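You operate a simulated robot arm through the tools that you are given. There is no shell and no other tool. Be economical: measure what you need, move in short steps, check, and stop when the job is done.

The job below is to be done with a simulated two-armed robot. You get a single attempt, and the scene is never put back.

JOB
Take the sample bottle with the earliest date from the top of the packing table and leave it on the round white gasket. Take the purple pad on the end of the roller track and put it away on the top of the prep table. Fetch the grey rag and set it on the spot 1 on the pallet. Pull the pouch drawer open. Do these in any order. Set down upright: sample bottle, purple pad.

The check looks at the end state, three seconds after you hand in, the way a careful person would. Anything else that was tipped, shoved, dropped, spilled or broken makes it a failure.

ROBOT AND FRAMES
Two 7-joint arms with two-finger parallel grippers on one trunk, on a base that drives. Base frame: it is fixed to the floor where the robot stands at the start and does not move with it; the origin is under the middle of the robot, x ahead of it, y to its left, z up. Lengths are in m, angles in rad, forces in N, time in s.
The left shoulder is at the start at [0.07, 0.163, 1.12], the right one opposite. Places, roughly: grey rag (13x7x3 cm) [-0.8, 2.1, 0.7]; pouch drawer [0.4, 0.1, 0.7]; purple pad (5x4x5 cm) [0.5, 0.9, 0.9]; round white gasket (5x5x1 cm) [0.4, -0.1, 0.9]; spot 1 on the pallet [0.4, 1.7, 0.6]; top of the prep table [-2, -2.4, 0.8]. Payload 3.43 kg a hand.
The TCP of each hand is the grasp point between the finger pads, 0.034 m short of the fingertips. In the tool frame z runs along the fingers and y along their closing line. The gripper opens to 0.128 m. The fingers are 0.024 m wide and 0.012 m thick; the gripper's body (0.048 by 0.13 m) begins 0.096 m behind the TCP.
Orientation is told as [roll, pitch, yaw] about the base's x, y, z axes, in that order, counted from this pose: with the fingers straight down and closing along the base's y, the tool's x points along the base's -x, its y along +y and its z along -z.

CONTROLS
- The arms move only by the tool apply_moves. It takes "left_plan", "right_plan" or both (then of equal length, played together; a hand with none holds still); each is a list that holds one entry, the list of rows, each a list of 7 numbers: the shift along the base's x, y, z in mm, then the turn, a rotation vector about the base's x, y, z in rad, then the opening, from 0 (shut) to 1 (fully open). In form: [[[dx, dy, dz, rx, ry, rz, claw], ...]]. A call has 1 to 10 rows; each row shifts and turns the commanded pose from where the row before left it. Each row takes 0.2 s and may step no farther than 0.05 m and 0.15 rad from the row before; otherwise, or with a gripper value out of range, the whole call is refused. Where a pose cannot be reached the arm comes as near as it can. A force on the tool above 40 N (or 10 N above the force at the start of the call, whichever is more), or a blocked arm, ends the call early, and 0.2 s more pass. Each finger travels about 0.153 m/s and halts on what it meets, pressing with about 39 N; the grip force reading is that of the motor and also rises with nothing between the fingers. The clock runs only during rows and for 0.2 s after the last one: add rows that do not move to give the fingers time. It gives the time, the measured TCP pose, the force on the tool (base axes), the opening and the grip force at its end, in the units of the frame above (readings bear some noise), with the torque about the TCP (base axes, N m) and any sound that the robot's microphone picked up.
- Cameras (640 x 400 px; columns grow to the right, rows downward): "scene" is now at [0.1098, 0.0409, 1.3324]; the picture's right is [0.62, -0.78, -0.00], its down [-0.60, -0.48, -0.64] and it looks along [0.50, 0.40, -0.77] (base axes); focal length 214 px, centre (320, 200). "left" rides on the left gripper at [0.076, 0.011, -0.16] in its tool frame; the picture's right is [-0.15, 0.99, 0.00], its down [-0.88, -0.13, -0.46] and it looks along [-0.45, -0.07, 0.89] (tool axes); focal length 234 px, centre (320, 200). "right" rides on the right gripper at [0.076, -0.011, -0.16] in its tool frame; the picture's right is [0.15, 0.99, 0.00], its down [-0.88, 0.13, -0.46] and it looks along [-0.45, 0.07, 0.89] (tool axes); focal length 234 px, centre (320, 200).
- snapshot(camera): a new picture of that camera. No time passes.
- slide_trunk(by): slides the trunk up (or, below 0, down) by that many m; the arms and the scene camera ride with it, the base frame stays. It gives what a move gives, with no picture.
- roll_base(legs): drives the robot by 1 to 6 legs, each [ahead, left, turn to the left] in m, m and rad, along the robot's own axes; the way and the turn of a leg run together, so that a leg with both is an arc; at most 1.5 m and 3.142 rad a leg. The arms and the cameras ride along, it lands a little off, and it stops where it bumps. It gives what a move gives.
- aim_head(pan, tilt): turns the head with the scene camera to pan (to the left, within 1.501 rad either way) and tilt (down, from -0.506 to 1.204), counted from straight ahead of the robot. It gives what a move gives.
- point_at(camera, pixels): there is no depth. For up to 12 entries [column, row, z] of the newest picture of that camera ("zoom" is the newest enlarged one), the place [x, y] in the base frame at which the ray of that pixel passes the height z, good to about 0.002 m, but the place of the scene camera against the robot may be out by one fixed shift of up to 0.012 m in any direction. No time passes.
- close_up(camera, box): a new picture of the part [left, top, right, bottom] of that camera's present view, enlarged. No time passes.
- job_done(): hands the job in; it is judged then, once.

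Go step by step. Measure first, check grasps and placings, and put right what went wrong. The budget is 110 turns and 92 pictures, counting those below and the enlarged ones. Unless the task says otherwise, let go and move clear before handing in.

The tools are called as name(argument=value, ...) on one line, values as JSON. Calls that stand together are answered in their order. apply_moves: Moves the arms, as the interface text tells. Its arguments: {"type":"object","properties":{"left_plan":{"type":"array","items":{"type":"array","items":{"type":"array","items":{"type":"number"}}}},"right_plan":{"type":"array","items":{"type":"array","items":{"type":"array","items":{"type":"number"}}}}},"required":[]} The other tools are called the same way: slide_trunk (by) slides the trunk up or down; roll_base (legs) drives the base; aim_head (pan, tilt) turns the head that bears the scene camera; snapshot (camera) takes a picture; point_at (camera, pixels) gives the place at which the rays of pixels pass given heights; close_up (camera, box) takes an enlarged picture of a part of a camera's view; job_done () hands the job in.

At the start:

```text
t: 0.0
left_eef_pos: [0.5386, 0.4796, 1.199]
left_orientation: [0.001, 0.001, 0.0]
left_ft_force: [0.5, -0.2, 0.7]
left_torque: [0.0, 0.04, -0.02]
left_opening: 0.128
left_gripper_force: 0.0
right_eef_pos: [0.6723, -0.0795, 1.0981]
right_orientation: [-0.001, 0.001, -0.001]
right_ft_force: [0.0, 0.1, -0.1]
right_torque: [0.01, 0.07, 0.0]
right_opening: 0.1281
right_gripper_force: 0.0
trunk travel left (down, up): [-0.6, 0.34]
robot x, y, heading: [-0.0045, -0.0014, -0.0]
head pan, tilt: [0.672, 0.871]
```

scene: 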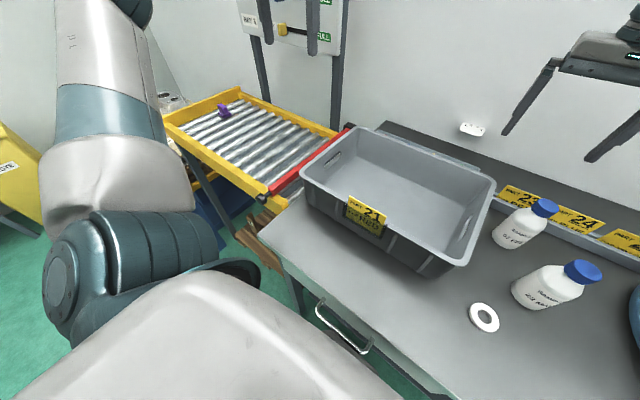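
right: 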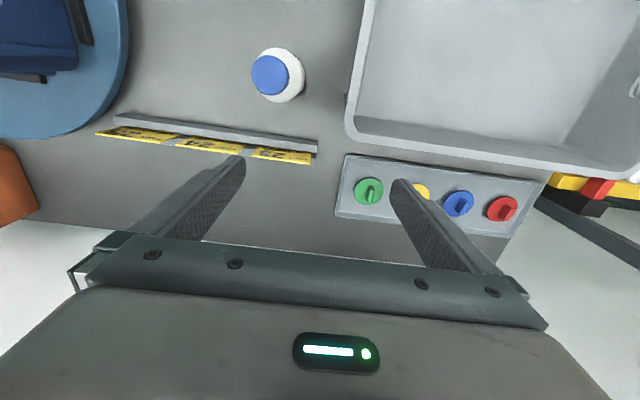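
left: 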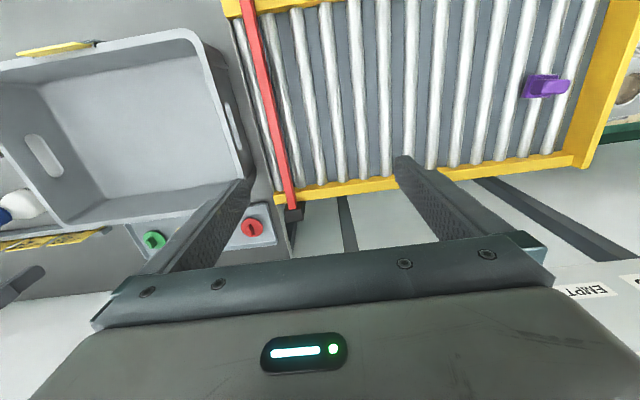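

The scene shows two bottles near (520,225) and (550,285), the gasket at (484,317), a drawer handle at (345,330), and the purple pad at (224,110). I'll aim the head straight ahead to see all of the bottles.

aim_head(pan=-0.2, tilt=0.8)

snapshot(camera="scene")

```text
t: 1.2
left_eef_pos: [0.5392, 0.4798, 1.1986]
left_orientation: [0.0, -0.001, -0.001]
left_ft_force: [1.2, -0.2, 0.5]
left_torque: [0.0, -0.01, 0.01]
left_opening: 0.1278
left_gripper_force: 0.0
right_eef_pos: [0.6729, -0.0791, 1.0976]
right_orientation: [0.0, 0.001, 0.0]
right_ft_force: [-0.6, 0.6, 0.4]
right_torque: [0.01, 0.0, -0.02]
right_opening: 0.128
right_gripper_force: 0.0
trunk travel left (down, up): [-0.6, 0.34]
robot x, y, heading: [0.0022, -0.0005, 0.001]
head pan, tilt: [-0.201, 0.799]
```

```text
88 pictures are left
```

scene: 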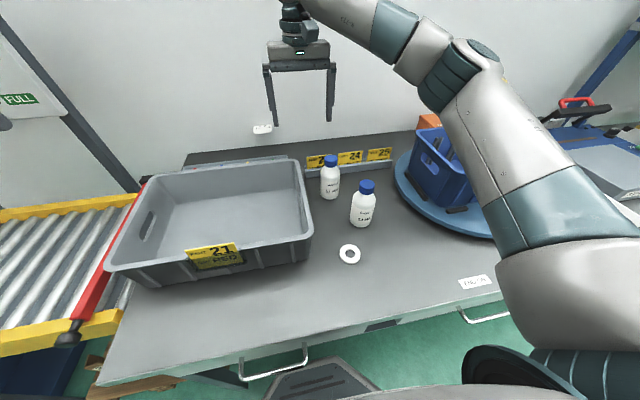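

Two bottles are visible at (330,177) and (362,205). Two drawer handles show at (272,365) and (485,318). I'll zoom in on the labels.

close_up(camera="scene", box=[300, 140, 400, 240])

close_up(camera="scene", box=[220, 260, 520, 400])

close_up(camera="scene", box=[380, 80, 640, 240])

```text
4.00 times, centred on (350, 190) of scene
```

zoom: 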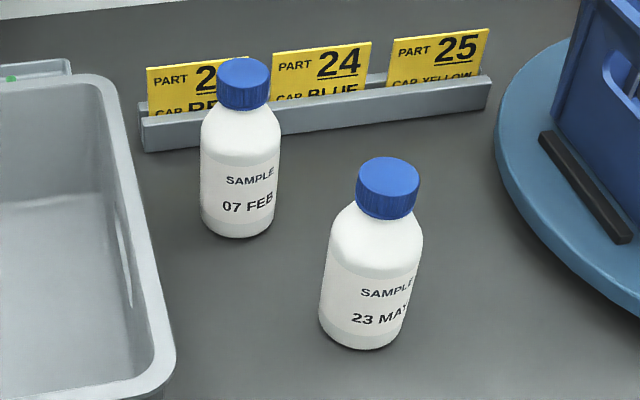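

```text
2.13 times, centred on (370, 330) of scene
```

zoom: 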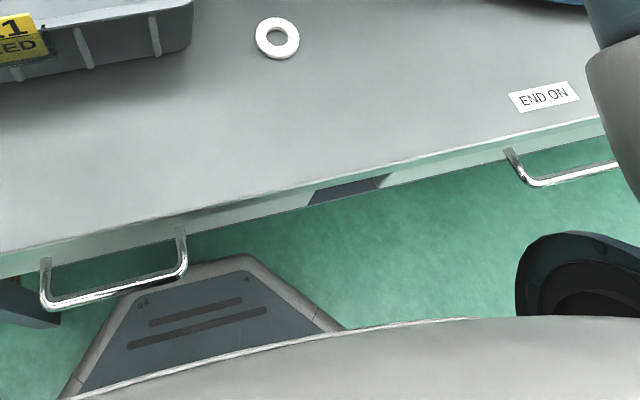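

```text
2.46 times, centred on (510, 160) of scene
```

zoom: 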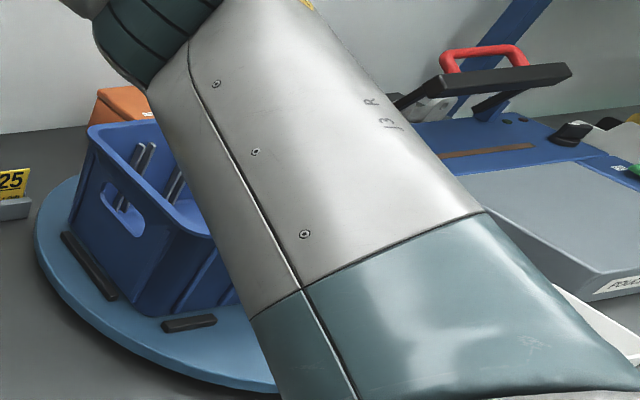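

The labels read "07 FEB" and "23 MAY", and another bottle could be hidden behind the blue box or the tote. I'll shift the right hand to the right for an overhead look and measure some points.

point_at(camera="scene", pixels=[[330, 196, 0.72], [362, 224, 0.72], [349, 255, 0.72], [272, 365, 0.65], [485, 318, 0.65], [240, 377, 0.65], [306, 360, 0.65], [100, 385, 0.72], [330, 335, 0.72]])

apply_moves(right_plan=[[[-20, -45, 0, 0, 0, 0, 1], [-20, -45, 0, 0, 0, 0, 1], [-20, -45, 0, 0, 0, 0, 1], [-20, -45, 0, 0, 0, 0, 1], [-20, -45, 0, 0, 0, 0, 1], [-20, -45, 0, 0, 0, 0, 1]]])

snapshot(camera="right")

snapshot(camera="scene")

```text
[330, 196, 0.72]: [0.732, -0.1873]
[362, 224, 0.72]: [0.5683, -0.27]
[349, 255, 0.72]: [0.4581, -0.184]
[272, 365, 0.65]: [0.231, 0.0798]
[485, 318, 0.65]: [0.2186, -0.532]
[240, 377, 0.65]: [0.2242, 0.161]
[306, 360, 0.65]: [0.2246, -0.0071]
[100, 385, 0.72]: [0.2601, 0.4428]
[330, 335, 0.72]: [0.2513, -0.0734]
```

```text
t: 2.6
left_eef_pos: [0.5364, 0.4775, 1.2011]
left_orientation: [0.002, -0.002, 0.002]
left_ft_force: [-0.1, -0.4, 0.0]
left_torque: [0.03, -0.04, 0.05]
left_opening: 0.1276
left_gripper_force: 0.1
right_eef_pos: [0.55, -0.3512, 1.0989]
right_orientation: [0.004, 0.0, 0.003]
right_ft_force: [-0.7, -0.6, -0.2]
right_torque: [0.02, -0.05, -0.01]
right_opening: 0.128
right_gripper_force: 0.1
trunk travel left (down, up): [-0.6, 0.34]
robot x, y, heading: [-0.0021, -0.0012, 0.001]
head pan, tilt: [-0.201, 0.799]
```

```text
84 pictures are left
```

right: 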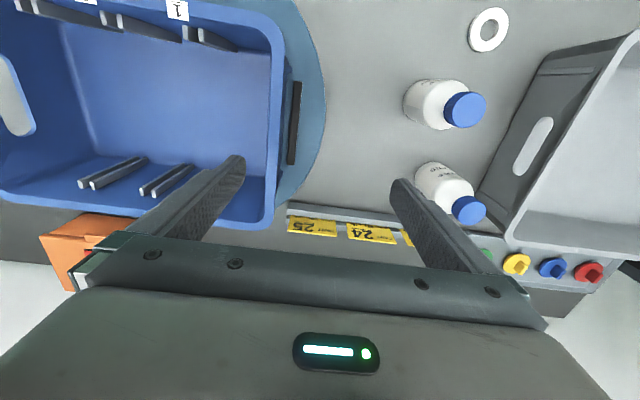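

```text
83 pictures are left
```

scene: 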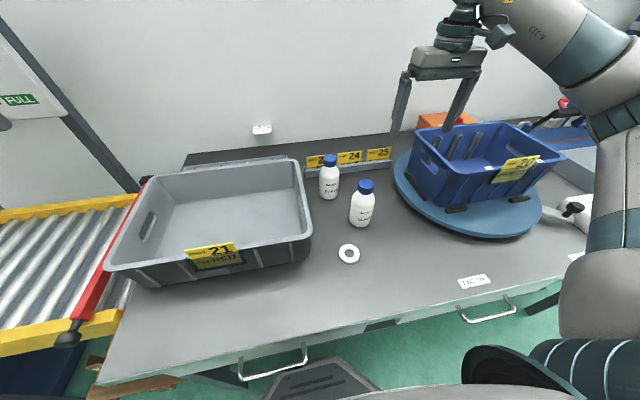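

The right view shows only two bottles near the gasket. A white object at scene (578,212) needs checking, so I'll pan right and triangulate the table height.

point_at(camera="scene", pixels=[[349, 254, 0.72], [349, 254, 0.87], [360, 224, 0.87], [329, 196, 0.87]])

point_at(camera="right", pixels=[[489, 30, 0.72], [489, 30, 0.87]])

aim_head(pan=-1.0, tilt=0.75)

snapshot(camera="scene")

```text
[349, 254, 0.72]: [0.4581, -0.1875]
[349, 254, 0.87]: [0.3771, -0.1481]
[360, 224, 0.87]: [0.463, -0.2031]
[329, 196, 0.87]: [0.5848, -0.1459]
```

```text
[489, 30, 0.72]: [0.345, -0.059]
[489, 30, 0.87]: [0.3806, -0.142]
```

```text
t: 3.7
left_eef_pos: [0.5398, 0.4791, 1.1974]
left_orientation: [-0.001, 0.001, 0.001]
left_ft_force: [0.6, -0.1, 0.1]
left_torque: [-0.01, -0.01, 0.0]
left_opening: 0.1277
left_gripper_force: 0.1
right_eef_pos: [0.5509, -0.3488, 1.1]
right_orientation: [0.0, 0.0, 0.0]
right_ft_force: [-0.3, 0.7, 0.7]
right_torque: [0.0, 0.01, -0.02]
right_opening: 0.128
right_gripper_force: 0.0
trunk travel left (down, up): [-0.6, 0.34]
robot x, y, heading: [-0.0019, -0.0001, -0.003]
head pan, tilt: [-1.0, 0.75]
```

```text
82 pictures are left
```

scene: 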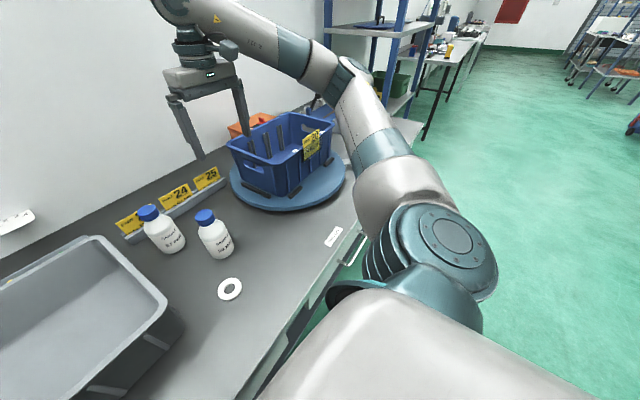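

The table height comes out at about 0.865. I'll move the right hand forward and right to check behind the blue box for a hidden bottle.

apply_moves(right_plan=[[[30, -35, 20, 0, 0, 0, 1], [30, -35, 20, 0, 0, 0, 1], [30, -35, 20, 0, 0, 0, 1], [30, -35, 20, 0, 0, 0, 1]]])

snapshot(camera="right")

close_up(camera="scene", box=[100, 80, 420, 280])

```text
refused: row 1 steps farther than a row can; nothing moved
```

```text
81 pictures are left
```

right: 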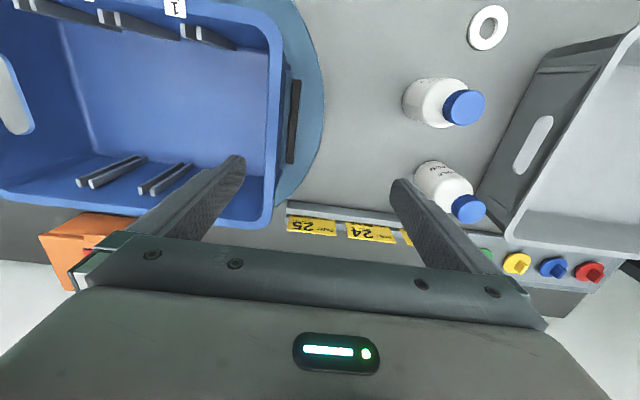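

```text
2.00 times, centred on (260, 180) of scene
```

zoom: 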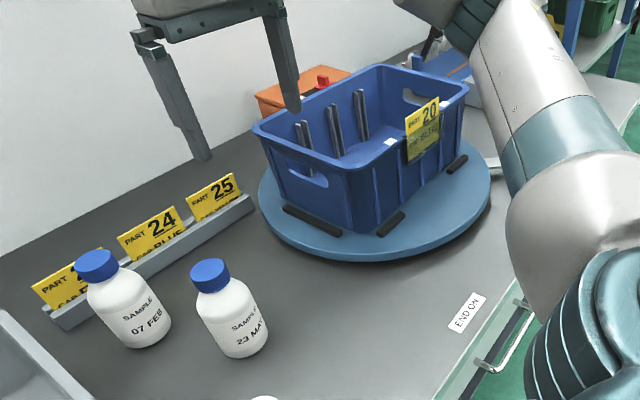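

apply_moves(right_plan=[[[25, -35, 10, 0, 0, 0, 1], [25, -35, 20, 0, 0, 0, 1], [25, -35, 20, 0, 0, 0, 1], [25, -35, 20, 0, 0, 0, 1], [25, -35, 20, 0, 0, 0, 1]]])

snapshot(camera="right")

```text
t: 4.9
left_eef_pos: [0.5394, 0.4795, 1.1982]
left_orientation: [-0.001, 0.0, 0.0]
left_ft_force: [0.3, 0.0, -0.2]
left_torque: [0.0, -0.01, -0.01]
left_opening: 0.1278
left_gripper_force: 0.0
right_eef_pos: [0.668, -0.5102, 1.1811]
right_orientation: [-0.002, -0.001, -0.001]
right_ft_force: [-0.9, 0.1, -0.1]
right_torque: [-0.02, 0.0, 0.01]
right_opening: 0.1279
right_gripper_force: 0.1
right hand out of reach, approached as far as the arm can: row 5
trunk travel left (down, up): [-0.6, 0.34]
robot x, y, heading: [0.0004, -0.0011, -0.004]
head pan, tilt: [-1.0, 0.75]
```

```text
79 pictures are left
```

right: 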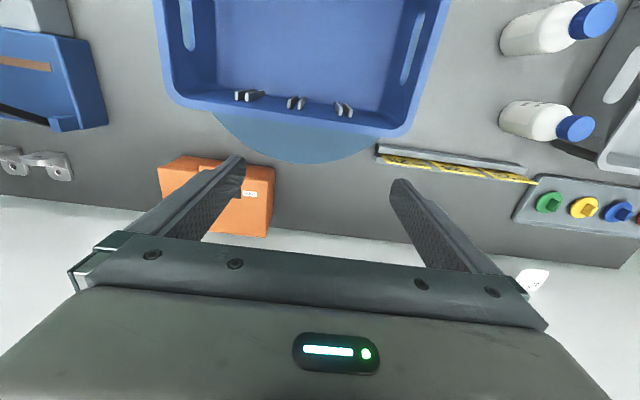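

No bottle is hidden behind the blue box, so 07 FEB is the earliest. I'll bring the right hand over the FEB bottle for a measurement view.

apply_moves(right_plan=[[[-20, 45, -8, 0, 0, 0, 1], [-20, 45, -8, 0, 0, 0, 1], [-20, 45, -8, 0, 0, 0, 1], [-20, 45, -8, 0, 0, 0, 1], [-20, 45, -8, 0, 0, 0, 1], [-20, 45, -8, 0, 0, 0, 1], [-20, 45, -8, 0, 0, 0, 1], [-20, 40, -8, 0, 0, 0, 1], [0, 0, 0, 0, 0, 0, 1]]])

snapshot(camera="right")

aim_head(pan=-0.2, tilt=0.8)

close_up(camera="scene", box=[240, 120, 440, 280])

```text
t: 6.9
left_eef_pos: [0.539, 0.478, 1.1985]
left_orientation: [0.0, -0.001, 0.0]
left_ft_force: [-0.2, -0.4, -0.3]
left_torque: [0.03, 0.02, 0.03]
left_opening: 0.1279
left_gripper_force: 0.1
right_eef_pos: [0.5023, -0.1575, 1.1166]
right_orientation: [0.001, 0.0, -0.001]
right_ft_force: [-0.2, -0.3, -0.2]
right_torque: [0.0, 0.04, -0.01]
right_opening: 0.1281
right_gripper_force: 0.2
trunk travel left (down, up): [-0.6, 0.34]
robot x, y, heading: [0.0001, 0.0012, -0.002]
head pan, tilt: [-1.0, 0.75]
```

```text
78 pictures are left
```

right: 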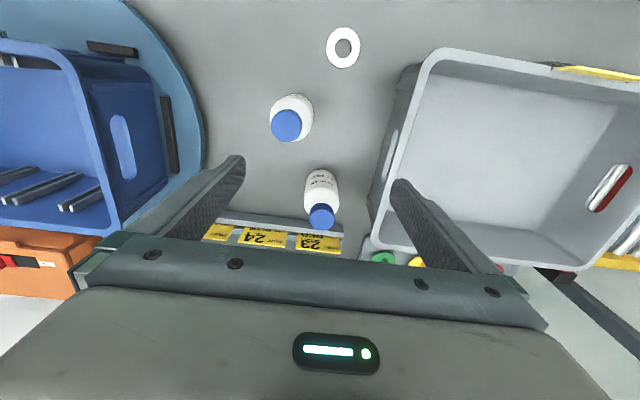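

```text
t: 8.0
left_eef_pos: [0.5391, 0.479, 1.1979]
left_orientation: [0.0, 0.001, -0.001]
left_ft_force: [-0.2, -0.6, -1.0]
left_torque: [0.02, 0.01, -0.01]
left_opening: 0.1281
left_gripper_force: 0.0
right_eef_pos: [0.5032, -0.158, 1.1171]
right_orientation: [-0.001, 0.001, 0.0]
right_ft_force: [0.0, -0.1, -0.2]
right_torque: [-0.01, 0.0, 0.01]
right_opening: 0.1281
right_gripper_force: 0.2
trunk travel left (down, up): [-0.6, 0.34]
robot x, y, heading: [0.002, 0.0001, 0.002]
head pan, tilt: [-0.201, 0.799]
```

```text
2.50 times, centred on (340, 200) of scene
```

zoom: 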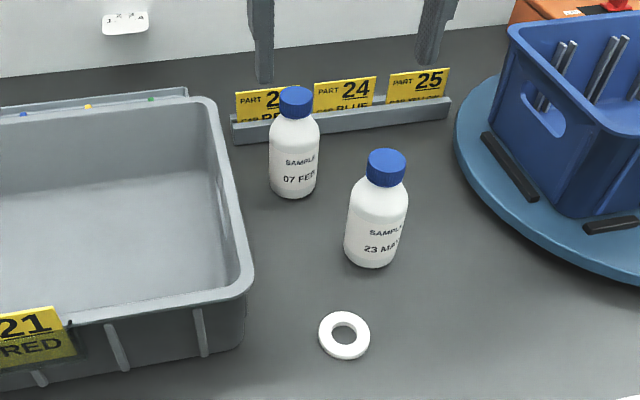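

The FEB bottle's cap is at right (321,216), with its base near (321,172). I'll triangulate the cap, the gasket and the tote rim from both cameras.

point_at(camera="right", pixels=[[321, 217, 0.97], [321, 217, 0.99], [321, 217, 1.01], [321, 172, 0.865], [304, 195, 0.92], [338, 195, 0.92], [286, 124, 0.98], [343, 47, 0.865], [343, 47, 0.875], [384, 200, 0.95], [372, 195, 0.865], [326, 240, 0.9]])

point_at(camera="zoom", pixels=[[296, 96, 0.97], [296, 96, 0.99], [296, 96, 1.01], [293, 198, 0.865], [386, 160, 0.98], [344, 335, 0.865], [344, 335, 0.875], [344, 335, 0.885]])

```text
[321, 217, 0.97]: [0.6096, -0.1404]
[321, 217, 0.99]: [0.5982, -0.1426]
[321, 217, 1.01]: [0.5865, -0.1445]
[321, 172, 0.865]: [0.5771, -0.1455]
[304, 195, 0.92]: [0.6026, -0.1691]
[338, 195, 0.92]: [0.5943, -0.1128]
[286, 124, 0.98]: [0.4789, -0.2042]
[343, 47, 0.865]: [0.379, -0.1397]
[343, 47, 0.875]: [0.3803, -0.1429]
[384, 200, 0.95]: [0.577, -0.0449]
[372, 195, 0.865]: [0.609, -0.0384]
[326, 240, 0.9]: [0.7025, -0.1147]
```

```text
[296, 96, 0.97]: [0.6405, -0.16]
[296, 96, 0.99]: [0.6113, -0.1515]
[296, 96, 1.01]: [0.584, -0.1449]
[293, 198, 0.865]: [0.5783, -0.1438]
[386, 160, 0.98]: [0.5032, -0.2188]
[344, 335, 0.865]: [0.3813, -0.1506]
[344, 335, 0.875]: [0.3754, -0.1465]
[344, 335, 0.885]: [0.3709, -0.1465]
```

The FEB bottle's axis is near (0.603, -0.142), with about 0.057 diameter and its top near 0.98. I'll move above it and come down partway.

apply_moves(right_plan=[[[35, 5, 0, 0, 0, 0, 1], [35, 5, 0, 0, 0, 0, 1], [30, 6, 0, 0, 0, 0, 1], [0, 0, -40, 0, 0, 0, 1], [0, 0, -40, 0, 0, 0, 1], [0, 0, 0, 0, 0, 0, 1]]])

snapshot(camera="right")

close_up(camera="scene", box=[240, 120, 440, 280])

```text
t: 9.4
left_eef_pos: [0.5392, 0.4784, 1.1986]
left_orientation: [-0.001, 0.0, 0.001]
left_ft_force: [-0.1, -0.5, -1.0]
left_torque: [0.0, 0.02, -0.02]
left_opening: 0.128
left_gripper_force: 0.1
right_eef_pos: [0.6008, -0.1408, 1.0377]
right_orientation: [-0.001, 0.0, 0.001]
right_ft_force: [-0.1, -0.2, -0.1]
right_torque: [0.0, 0.0, 0.04]
right_opening: 0.128
right_gripper_force: 0.0
trunk travel left (down, up): [-0.6, 0.34]
robot x, y, heading: [0.004, -0.0017, 0.003]
head pan, tilt: [-0.201, 0.799]
```

```text
76 pictures are left
```

right: 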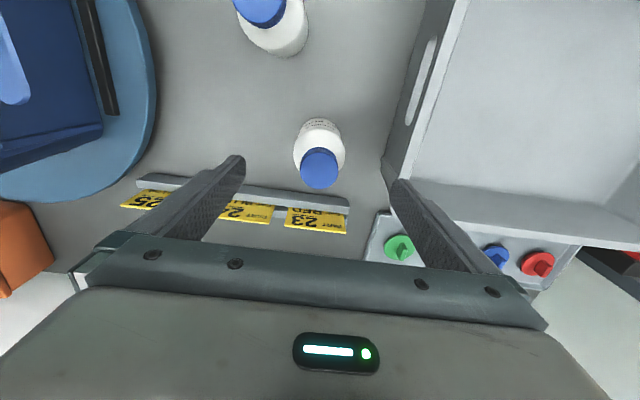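

```text
2.50 times, centred on (340, 200) of scene
```

zoom: 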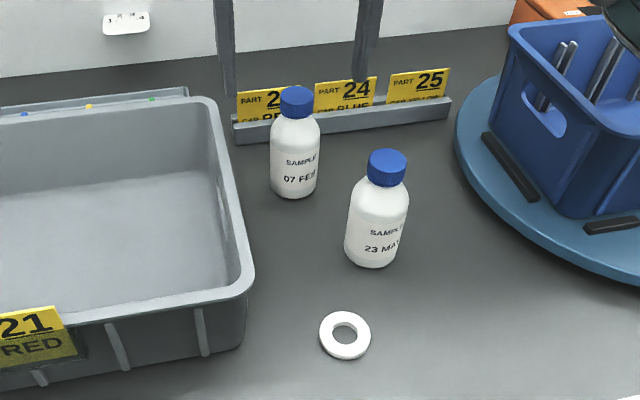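

The cap at (320,168) lies on the tool axis. Before descending, I'll check the tote edge against the left finger, whose outer face is at y of about -0.065.

point_at(camera="right", pixels=[[384, 160, 0.865], [384, 160, 0.95], [415, 150, 0.98], [415, 150, 1.0], [383, 160, 0.98], [320, 168, 0.98]])

point_at(camera="zoom", pixels=[[220, 145, 0.98], [252, 275, 0.98], [246, 340, 0.865], [252, 275, 1.0]])

```text
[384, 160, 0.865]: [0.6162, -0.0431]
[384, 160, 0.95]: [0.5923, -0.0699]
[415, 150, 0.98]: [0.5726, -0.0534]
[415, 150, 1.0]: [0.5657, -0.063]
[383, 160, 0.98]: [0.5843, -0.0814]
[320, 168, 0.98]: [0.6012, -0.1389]
```

```text
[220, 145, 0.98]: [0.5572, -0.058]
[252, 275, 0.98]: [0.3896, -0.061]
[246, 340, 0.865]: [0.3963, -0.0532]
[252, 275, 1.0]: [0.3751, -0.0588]
```

The tote rim is at y of about -0.056, so I'll narrow the opening to about 0.095 and descend to z = 0.92, then close.

apply_moves(right_plan=[[[0, 0, 0, 0, 0, 0, 0.74], [0, 0, 0, 0, 0, 0, 0.74], [0, 0, -30, 0, 0, 0, 0.74], [0, 0, -30, 0, 0, 0, 0.74], [0, 0, -30, 0, 0, 0, 0.74], [0, 0, -28, 0, 0, 0, 0.74], [0, 0, 0, 0, 0, 0, 0.74]]])

snapshot(camera="right")

```text
t: 11.0
left_eef_pos: [0.5328, 0.4864, 1.2009]
left_orientation: [-0.007, -0.006, 0.0]
left_ft_force: [-0.1, -0.2, 0.0]
left_torque: [-0.01, -0.03, 0.0]
left_opening: 0.1279
left_gripper_force: 0.0
right_eef_pos: [0.6019, -0.1369, 0.928]
right_orientation: [-0.004, -0.009, -0.002]
right_ft_force: [-0.6, 1.1, -1.1]
right_torque: [-0.04, 0.0, 0.02]
right_opening: 0.0945
right_gripper_force: 0.0
trunk travel left (down, up): [-0.6, 0.34]
robot x, y, heading: [-0.0031, -0.0003, -0.002]
head pan, tilt: [-0.201, 0.799]
```

```text
74 pictures are left
```

right: 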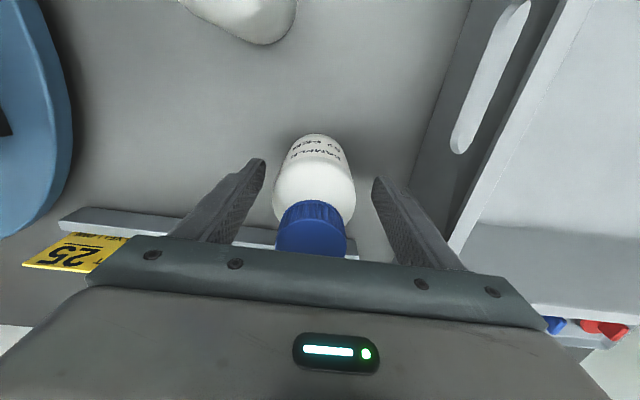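

The bottle stands between the fingers, slightly left of centre in the picture at (314,190). I'll close and then lift a little.

apply_moves(right_plan=[[[0, 0, 0, 0, 0, 0, 0.3], [0, 0, 0, 0, 0, 0, 0.2], [0, 0, 0, 0, 0, 0, 0.2], [0, 0, 0, 0, 0, 0, 0.2]]])

```text
t: 12.0
left_eef_pos: [0.5324, 0.4856, 1.1998]
left_orientation: [-0.007, -0.006, 0.0]
left_ft_force: [-0.2, -1.4, 1.0]
left_torque: [0.01, 0.01, 0.02]
left_opening: 0.1281
left_gripper_force: 0.0
right_eef_pos: [0.6008, -0.1359, 0.927]
right_orientation: [-0.006, -0.011, 0.0]
right_ft_force: [-0.8, -2.0, 2.7]
right_torque: [0.04, 0.1, 0.02]
right_opening: 0.0571
right_gripper_force: 39.1
trunk travel left (down, up): [-0.6, 0.34]
robot x, y, heading: [-0.0005, 0.001, 0.001]
head pan, tilt: [-0.201, 0.799]
```

The grip is holding (0.0571 m, 39 N). I'll lift 150 mm and then carry toward the gasket.

apply_moves(right_plan=[[[0, 0, 15, 0, 0, 0, 0.2], [0, 0, 40, 0, 0, 0, 0.2], [0, 0, 45, 0, 0, 0, 0.2], [0, 0, 45, 0, 0, 0, 0.2], [0, 0, 0, 0, 0, 0, 0.2]]])

apply_moves(right_plan=[[[-40, 0, 0, 0, 0, 0, 0.2], [-45, 0, 0, 0, 0, 0, 0.2], [-45, 0, 0, 0, 0, 0, 0.2], [-45, 0, 0, 0, 0, 0, 0.2], [-30, 0, 0, 0, 0, 0, 0.2], [0, 0, 0, 0, 0, 0, 0.2]]])

snapshot(camera="right")

snapshot(camera="scene")

```text
t: 13.2
left_eef_pos: [0.5403, 0.4791, 1.1984]
left_orientation: [0.0, 0.001, -0.001]
left_ft_force: [0.5, -0.6, -0.2]
left_torque: [0.02, -0.02, 0.0]
left_opening: 0.1279
left_gripper_force: 0.0
right_eef_pos: [0.605, -0.1387, 1.0645]
right_orientation: [-0.001, 0.0, 0.001]
right_ft_force: [-0.6, 0.3, -1.6]
right_torque: [-0.02, 0.0, 0.0]
right_opening: 0.057
right_gripper_force: 39.4
trunk travel left (down, up): [-0.6, 0.34]
robot x, y, heading: [0.0012, 0.0059, 0.004]
head pan, tilt: [-0.201, 0.799]
```

```text
t: 14.6
left_eef_pos: [0.5398, 0.4802, 1.1978]
left_orientation: [0.0, 0.0, 0.0]
left_ft_force: [0.5, 0.7, 0.4]
left_torque: [0.0, 0.01, 0.01]
left_opening: 0.1281
left_gripper_force: 0.1
right_eef_pos: [0.4, -0.1414, 1.0634]
right_orientation: [0.0, 0.001, 0.001]
right_ft_force: [-0.4, -0.9, -1.9]
right_torque: [-0.01, 0.0, -0.01]
right_opening: 0.0572
right_gripper_force: 39.6
trunk travel left (down, up): [-0.6, 0.34]
robot x, y, heading: [0.0006, -0.0012, 0.004]
head pan, tilt: [-0.201, 0.799]
```

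```text
73 pictures are left
```

right: 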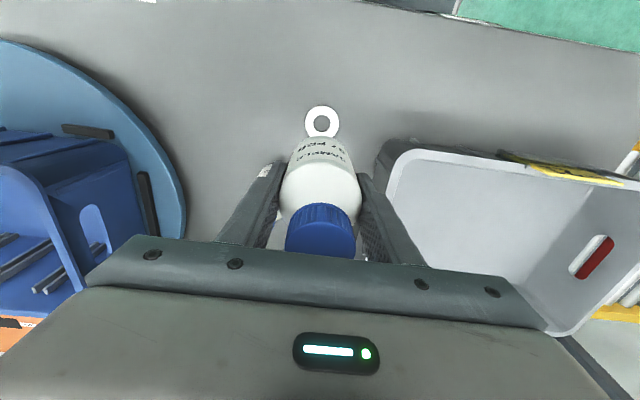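

```text
72 pictures are left
```

scene: 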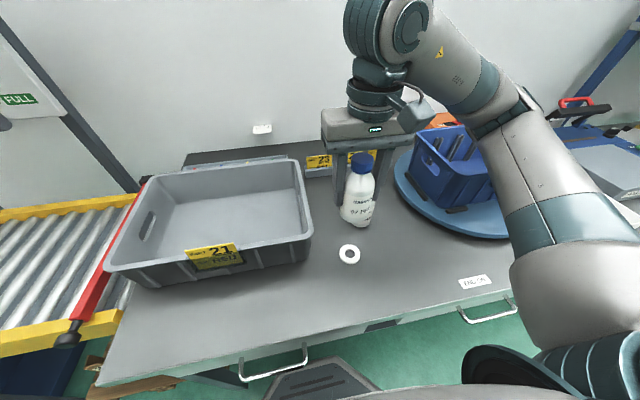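

Gasket centre is at (321,122) and the held bottle's near bottom edge is near (321,137). I'll get the gasket position precisely and check the bottle's offset in the hand.

point_at(camera="right", pixels=[[321, 122, 0.865], [321, 122, 0.872], [306, 122, 0.87], [338, 122, 0.87], [321, 137, 1.0], [283, 190, 1.05], [358, 190, 1.05], [320, 240, 1.11], [275, 164, 1.03], [366, 175, 1.03]])

point_at(camera="scene", pixels=[[349, 254, 0.865], [349, 254, 0.872], [363, 158, 1.11]])

```text
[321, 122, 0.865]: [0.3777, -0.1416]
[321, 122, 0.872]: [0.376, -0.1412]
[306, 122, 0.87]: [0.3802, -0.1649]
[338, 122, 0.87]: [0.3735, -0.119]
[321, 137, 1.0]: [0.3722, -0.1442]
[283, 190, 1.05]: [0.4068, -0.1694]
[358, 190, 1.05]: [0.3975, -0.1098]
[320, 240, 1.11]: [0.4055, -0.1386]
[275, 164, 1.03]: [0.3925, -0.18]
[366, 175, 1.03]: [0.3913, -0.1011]
```

```text
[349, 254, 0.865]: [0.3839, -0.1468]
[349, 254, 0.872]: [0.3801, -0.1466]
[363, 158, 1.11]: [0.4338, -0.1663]
```

The gasket is at (0.377, -0.1415) and the bottle axis matches the TCP. I'll shift -23 mm in x and descend 112 mm, stopping short of contact.

apply_moves(right_plan=[[[-23, 0, 0, 0, 0, 0, 0.2], [0, 0, -40, 0, 0, 0, 0.2], [0, 0, -40, 0, 0, 0, 0.2], [0, 0, -32, 0, 0, 0, 0.2], [0, 0, 0, 0, 0, 0, 0.2]]])

close_up(camera="scene", box=[280, 170, 420, 290])

snapshot(camera="right")

```text
t: 16.0
left_eef_pos: [0.5292, 0.4755, 1.2058]
left_orientation: [0.008, -0.011, 0.01]
left_ft_force: [-2.4, -1.2, 2.4]
left_torque: [0.08, -0.34, 0.0]
left_opening: 0.1281
left_gripper_force: 0.1
right_eef_pos: [0.3771, -0.1433, 0.9538]
right_orientation: [0.002, -0.007, 0.01]
right_ft_force: [-2.1, -0.5, -1.4]
right_torque: [0.07, -0.24, 0.01]
right_opening: 0.057
right_gripper_force: 39.8
trunk travel left (down, up): [-0.6, 0.34]
robot x, y, heading: [0.0097, -0.0055, 0.013]
head pan, tilt: [-0.201, 0.799]
stopped in row 5 (right hand): the arm was blocked; the commanded pose is now the measured one
```

```text
3.33 times, centred on (350, 230) of scene
```

zoom: 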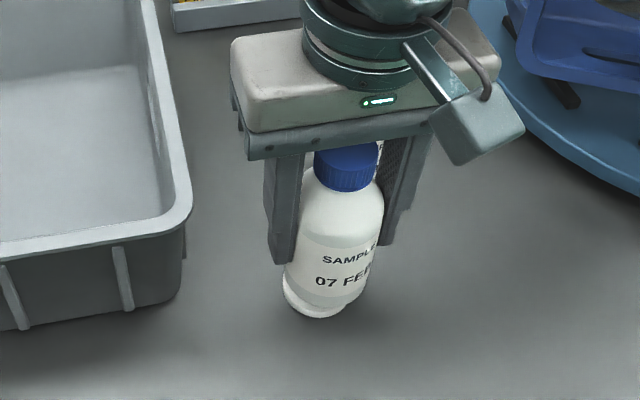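

```text
70 pictures are left
```

right: 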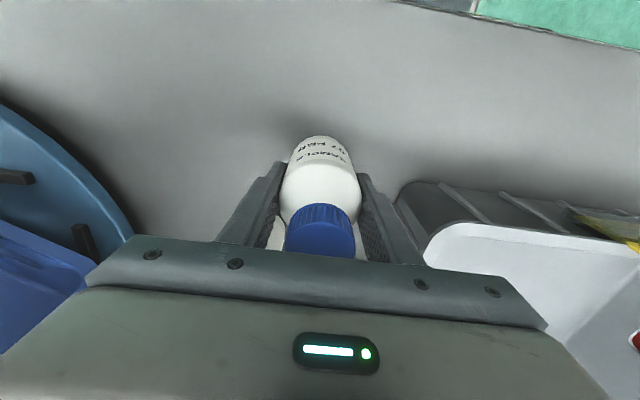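

The arm was blocked at z = 0.954 with the base nudged. The wrist looks free, so I'll look for what the arm is touching.

snapshot(camera="scene")

```text
69 pictures are left
```

scene: 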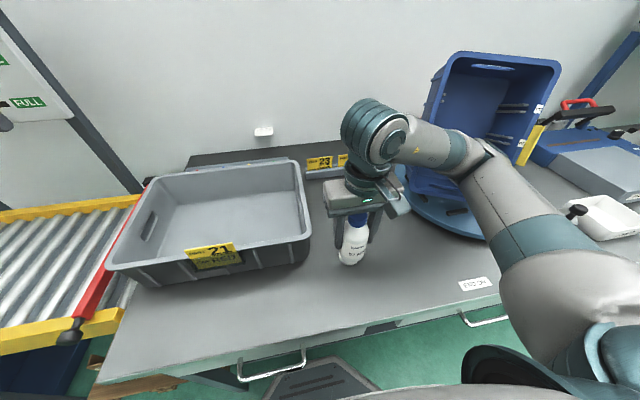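

The forearm is touching the blue box and tipping it, so I must undo this carefully. I'll zoom in first.

close_up(camera="scene", box=[340, 30, 600, 250])

snapshot(camera="left")

```text
1.82 times, centred on (470, 140) of scene
```

zoom: 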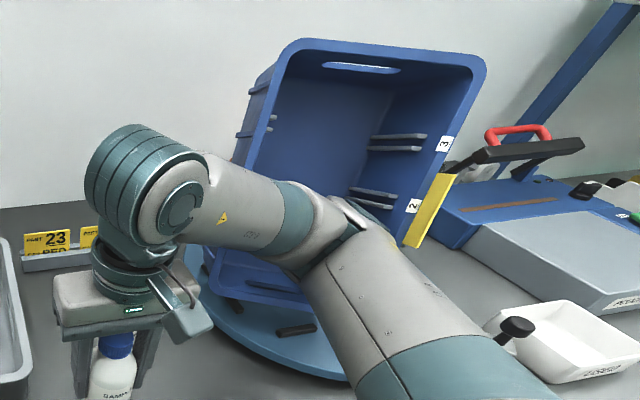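

```text
67 pictures are left
```

left: 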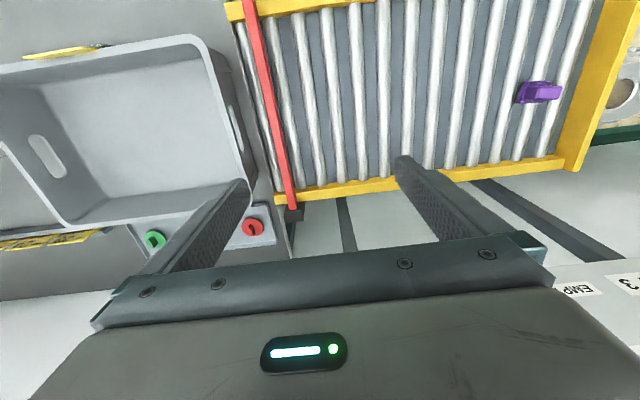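

The elbow has pressed into the box's near side and tipped it toward the robot. I'll retrace very slowly so that the box follows the arm back down.

apply_moves(right_plan=[[[0, 0, 4, 0, 0, 0, 0.2], [0, 0, 4, 0, 0, 0, 0.2], [0, 0, 4, 0, 0, 0, 0.2], [0, 0, 4, 0, 0, 0, 0.2], [0, 0, 4, 0, 0, 0, 0.2], [0, 0, 4, 0, 0, 0, 0.2]]])

snapshot(camera="scene")

```text
t: 17.4
left_eef_pos: [0.5453, 0.4839, 1.1963]
left_orientation: [0.003, 0.006, 0.012]
left_ft_force: [0.2, -0.1, 0.3]
left_torque: [-0.01, 0.01, -0.02]
left_opening: 0.128
left_gripper_force: 0.1
right_eef_pos: [0.3909, -0.136, 0.9739]
right_orientation: [-0.004, 0.006, 0.01]
right_ft_force: [-0.2, -0.4, -3.2]
right_torque: [0.02, 0.01, 0.04]
right_opening: 0.0571
right_gripper_force: 38.8
trunk travel left (down, up): [-0.6, 0.34]
robot x, y, heading: [0.0122, 0.0034, 0.014]
head pan, tilt: [-0.201, 0.799]
```

```text
66 pictures are left
```

scene: 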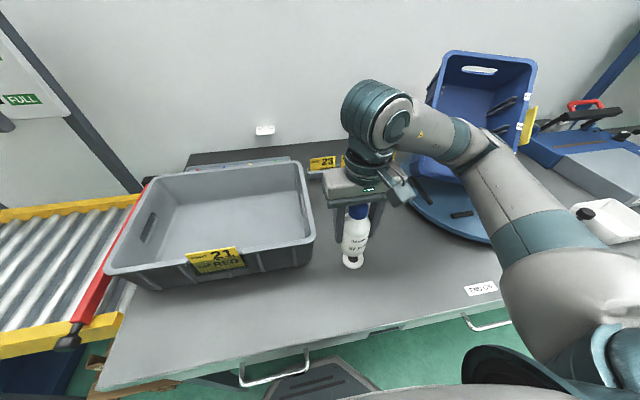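

The box is following back, with its rim lower now. I'll keep retracing slowly.

apply_moves(right_plan=[[[0, 0, 5, 0, 0, 0, 0.2], [0, 0, 5, 0, 0, 0, 0.2], [0, 0, 5, 0, 0, 0, 0.2], [0, 0, 5, 0, 0, 0, 0.2], [0, 0, 5, 0, 0, 0, 0.2], [0, 0, 5, 0, 0, 0, 0.2]]])

snapshot(camera="scene")

```text
t: 18.8
left_eef_pos: [0.5458, 0.4844, 1.1953]
left_orientation: [0.003, 0.007, 0.012]
left_ft_force: [0.1, -0.5, -0.3]
left_torque: [0.01, 0.0, 0.03]
left_opening: 0.1278
left_gripper_force: 0.0
right_eef_pos: [0.3894, -0.1367, 1.0049]
right_orientation: [-0.003, 0.006, 0.009]
right_ft_force: [0.1, -0.2, -2.5]
right_torque: [0.04, 0.02, 0.0]
right_opening: 0.0572
right_gripper_force: 39.6
trunk travel left (down, up): [-0.6, 0.34]
robot x, y, heading: [0.0141, -0.0009, 0.01]
head pan, tilt: [-0.201, 0.799]
```

```text
65 pictures are left
```

scene: 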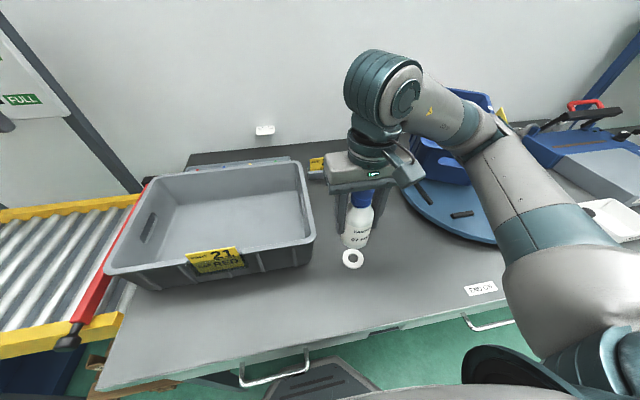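

apply_moves(right_plan=[[[0, 0, 10, 0, 0, 0, 0.2], [0, 0, 10, 0, 0, 0, 0.2], [0, 0, 10, 0, 0, 0, 0.2], [0, 0, 10, 0, 0, 0, 0.2], [0, 0, 10, 0, 0, 0, 0.2], [0, 0, 10, 0, 0, 0, 0.2]]])

aim_head(pan=-0.6, tilt=0.7)

snapshot(camera="scene")

```text
t: 20.2
left_eef_pos: [0.5461, 0.4848, 1.197]
left_orientation: [0.004, 0.007, 0.013]
left_ft_force: [0.4, 0.3, 0.6]
left_torque: [-0.02, 0.02, -0.02]
left_opening: 0.1279
left_gripper_force: 0.1
right_eef_pos: [0.3893, -0.1367, 1.0647]
right_orientation: [-0.003, 0.008, 0.01]
right_ft_force: [0.6, 0.1, -2.7]
right_torque: [0.0, -0.04, 0.01]
right_opening: 0.0567
right_gripper_force: 39.3
trunk travel left (down, up): [-0.6, 0.34]
robot x, y, heading: [0.0106, -0.0009, 0.016]
head pan, tilt: [-0.201, 0.799]
```

```text
t: 21.1
left_eef_pos: [0.5457, 0.4837, 1.1955]
left_orientation: [0.003, 0.007, 0.012]
left_ft_force: [-0.1, -0.3, -0.1]
left_torque: [0.0, 0.04, 0.0]
left_opening: 0.128
left_gripper_force: 0.0
right_eef_pos: [0.389, -0.1367, 1.0654]
right_orientation: [-0.004, 0.008, 0.009]
right_ft_force: [-0.5, -0.3, -2.5]
right_torque: [0.0, 0.0, 0.02]
right_opening: 0.057
right_gripper_force: 38.9
trunk travel left (down, up): [-0.6, 0.34]
robot x, y, heading: [0.0108, -0.0004, 0.014]
head pan, tilt: [-0.6, 0.7]
```

```text
64 pictures are left
```

scene: 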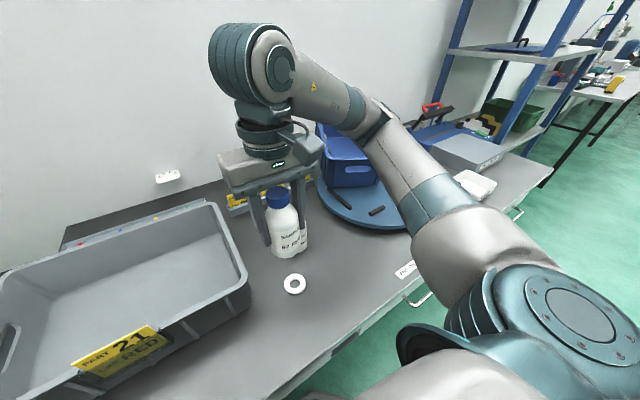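

The box is upright again but has shifted off its stops, so I'll need to reseat it. To place the bottle with no elbow contact, I'll back the base up 0.25 m, raise the trunk and reach out with a straighter arm.

slide_trunk(by=0.12)

roll_base(legs=[[-0.25, 0, 0]])

snapshot(camera="scene")

```text
t: 22.6
left_eef_pos: [0.5458, 0.4841, 1.3168]
left_orientation: [0.002, 0.008, 0.013]
left_ft_force: [0.3, 0.1, -0.3]
left_torque: [0.02, 0.01, -0.02]
left_opening: 0.128
left_gripper_force: 0.0
right_eef_pos: [0.3885, -0.1365, 1.1853]
right_orientation: [-0.004, 0.007, 0.01]
right_ft_force: [0.6, 0.3, -2.8]
right_torque: [0.02, -0.02, -0.01]
right_opening: 0.0568
right_gripper_force: 38.8
trunk travel left (down, up): [-0.72, 0.22]
robot x, y, heading: [0.0099, 0.0039, 0.013]
head pan, tilt: [-0.6, 0.7]
```

```text
t: 24.4
left_eef_pos: [0.3012, 0.4821, 1.316]
left_orientation: [0.005, 0.006, 0.015]
left_ft_force: [-0.2, 0.4, 0.5]
left_torque: [-0.02, 0.02, -0.01]
left_opening: 0.1279
left_gripper_force: 0.1
right_eef_pos: [0.1447, -0.1404, 1.1856]
right_orientation: [-0.004, 0.007, 0.015]
right_ft_force: [0.1, -0.5, -2.5]
right_torque: [0.0, -0.02, -0.01]
right_opening: 0.0568
right_gripper_force: 39.3
trunk travel left (down, up): [-0.72, 0.22]
robot x, y, heading: [-0.2321, -0.0032, 0.013]
head pan, tilt: [-0.6, 0.7]
```

```text
63 pictures are left
```

scene: 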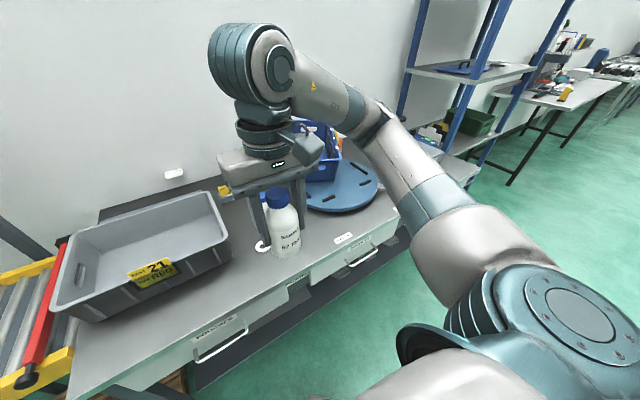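

The left drawer reads "POUCHES". I'll reach the hand forward over the gasket at height and look.

apply_moves(right_plan=[[[40, 0, 0, 0, 0, 0, 0.2], [40, 0, 0, 0, 0, 0, 0.2], [40, 0, 0, 0, 0, 0, 0.2], [40, 0, 0, 0, 0, 0, 0.2], [40, 0, 0, 0, 0, 0, 0.2], [32, -1, 0, 0, 0, -0.015, 0.2], [0, 0, -40, 0, 0, 0, 0.2], [0, 0, -40, 0, 0, 0, 0.2], [0, 0, -40, 0, 0, 0, 0.2], [0, 0, 0, 0, 0, 0, 0.2]]])

snapshot(camera="scene")

snapshot(camera="right")

```text
t: 26.6
left_eef_pos: [0.2992, 0.4817, 1.3169]
left_orientation: [0.003, 0.007, 0.013]
left_ft_force: [-0.4, 0.5, -0.5]
left_torque: [0.0, -0.05, -0.02]
left_opening: 0.128
left_gripper_force: 0.0
right_eef_pos: [0.3763, -0.1393, 1.0675]
right_orientation: [-0.003, 0.009, -0.002]
right_ft_force: [-0.1, 0.8, -2.3]
right_torque: [0.03, 0.04, 0.0]
right_opening: 0.0567
right_gripper_force: 38.8
trunk travel left (down, up): [-0.72, 0.22]
robot x, y, heading: [-0.2352, -0.0051, 0.015]
head pan, tilt: [-0.6, 0.7]
```

```text
62 pictures are left
```

scene: 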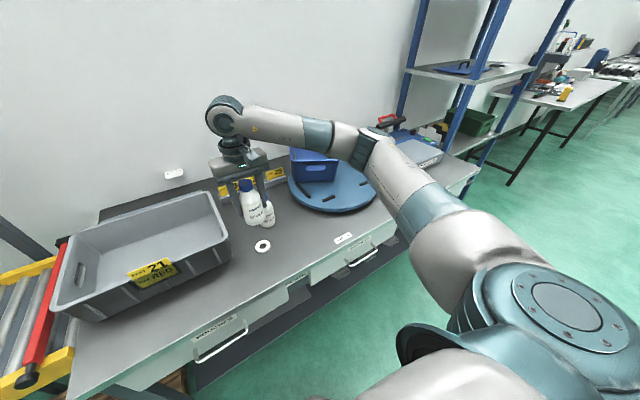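

```text
61 pictures are left
```

right: 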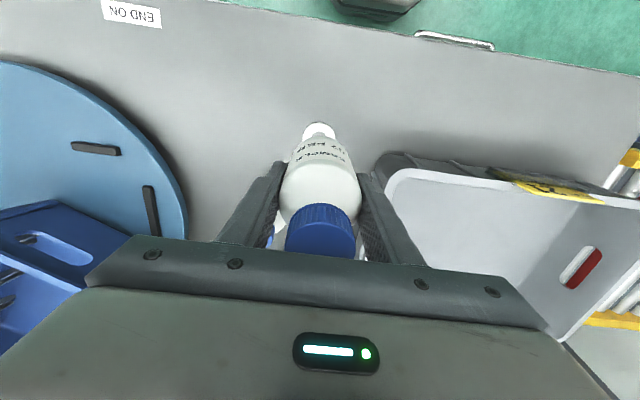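

The forearm is now higher and away from the box. I'll lower 90 mm more in steps and check the box.

apply_moves(right_plan=[[[0, -2, -25, 0, -0.008, 0, 0.2], [0, 0, -25, 0, 0, 0, 0.2], [0, 0, -25, 0, 0, 0, 0.2], [0, 0, -25, 0, 0, 0, 0.2], [0, 0, 0, 0, 0, 0, 0.2]]])

snapshot(camera="scene")

snapshot(camera="right")

```text
t: 27.8
left_eef_pos: [0.2995, 0.482, 1.3165]
left_orientation: [0.005, 0.008, 0.015]
left_ft_force: [-0.3, 1.1, 0.8]
left_torque: [-0.01, -0.01, 0.01]
left_opening: 0.1279
left_gripper_force: 0.0
right_eef_pos: [0.3803, -0.1415, 0.9653]
right_orientation: [-0.003, -0.002, -0.002]
right_ft_force: [0.2, 0.5, -2.4]
right_torque: [0.02, 0.02, 0.01]
right_opening: 0.0567
right_gripper_force: 39.3
trunk travel left (down, up): [-0.72, 0.22]
robot x, y, heading: [-0.2348, -0.0089, 0.017]
head pan, tilt: [-0.6, 0.7]
```

```text
60 pictures are left
```

scene: 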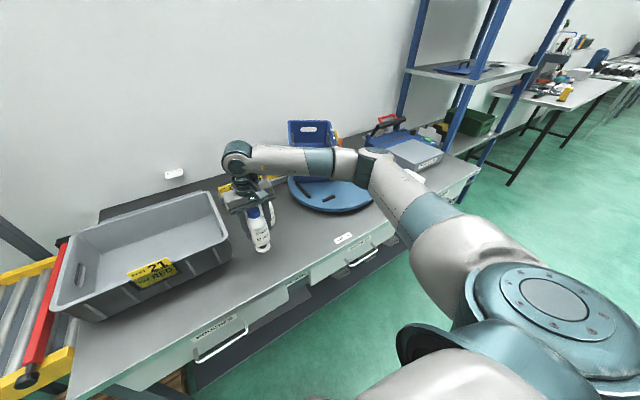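

```text
59 pictures are left
```

right: 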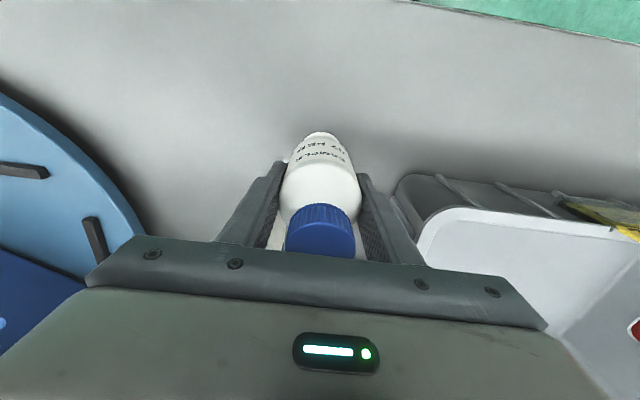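

No contact with the box. I'll correct x by -3 mm and keep lowering gently until the force changes.

apply_moves(right_plan=[[[-3, 0, -10, 0, 0, 0, 0.2], [0, 0, -8, 0, 0, 0, 0.2], [0, 0, -4, 0, 0, 0, 0.2], [0, 0, -2, 0, 0, 0, 0.2], [0, 0, 0, 0, 0, 0, 0.2]]])

close_up(camera="scene", box=[210, 170, 330, 270])

```text
t: 29.0
left_eef_pos: [0.2996, 0.4821, 1.3157]
left_orientation: [0.003, 0.007, 0.013]
left_ft_force: [0.1, 0.2, 0.5]
left_torque: [0.0, -0.01, -0.01]
left_opening: 0.1281
left_gripper_force: 0.1
right_eef_pos: [0.374, -0.143, 0.9399]
right_orientation: [-0.004, -0.002, -0.001]
right_ft_force: [0.1, 0.5, -2.8]
right_torque: [-0.02, -0.05, -0.01]
right_opening: 0.0568
right_gripper_force: 39.2
trunk travel left (down, up): [-0.72, 0.22]
robot x, y, heading: [-0.2316, -0.0043, 0.016]
head pan, tilt: [-0.6, 0.7]
```

```text
4.00 times, centred on (270, 220) of scene
```

zoom: 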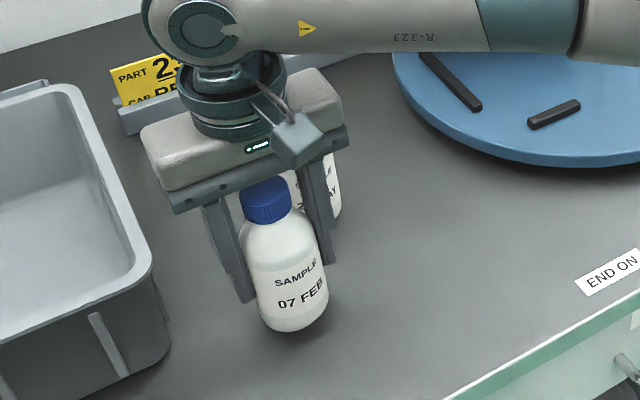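

apply_moves(right_plan=[[[2, 1, -2, 0, 0, 0, 0.2], [0, 0, -2, 0, 0, 0, 0.2], [0, 0, 0, 0, 0, 0, 0.2]]])

```text
t: 29.8
left_eef_pos: [0.3002, 0.4807, 1.316]
left_orientation: [0.003, 0.009, 0.014]
left_ft_force: [0.8, -0.1, 0.4]
left_torque: [0.0, 0.01, -0.01]
left_opening: 0.1279
left_gripper_force: 0.1
right_eef_pos: [0.3766, -0.1411, 0.9371]
right_orientation: [-0.004, -0.001, -0.001]
right_ft_force: [0.3, 0.9, -3.1]
right_torque: [-0.01, -0.04, -0.01]
right_opening: 0.057
right_gripper_force: 39.0
trunk travel left (down, up): [-0.72, 0.22]
robot x, y, heading: [-0.2323, -0.0057, 0.014]
head pan, tilt: [-0.6, 0.7]
```

apply_moves(right_plan=[[[0, 0, -2, 0, 0, 0, 0.2], [0, 0, -2, 0, 0, 0, 0.2], [0, 0, 0, 0, 0, 0, 0.2]]])

```text
t: 30.6
left_eef_pos: [0.299, 0.4829, 1.3173]
left_orientation: [0.004, 0.009, 0.014]
left_ft_force: [-0.2, 0.3, -0.4]
left_torque: [0.01, -0.01, 0.01]
left_opening: 0.1281
left_gripper_force: 0.1
right_eef_pos: [0.3765, -0.1418, 0.9347]
right_orientation: [-0.001, -0.002, -0.002]
right_ft_force: [0.6, 0.6, 6.7]
right_torque: [0.02, -0.11, 0.0]
right_opening: 0.0571
right_gripper_force: 39.4
trunk travel left (down, up): [-0.72, 0.22]
robot x, y, heading: [-0.2341, -0.0048, 0.018]
head pan, tilt: [-0.6, 0.7]
```

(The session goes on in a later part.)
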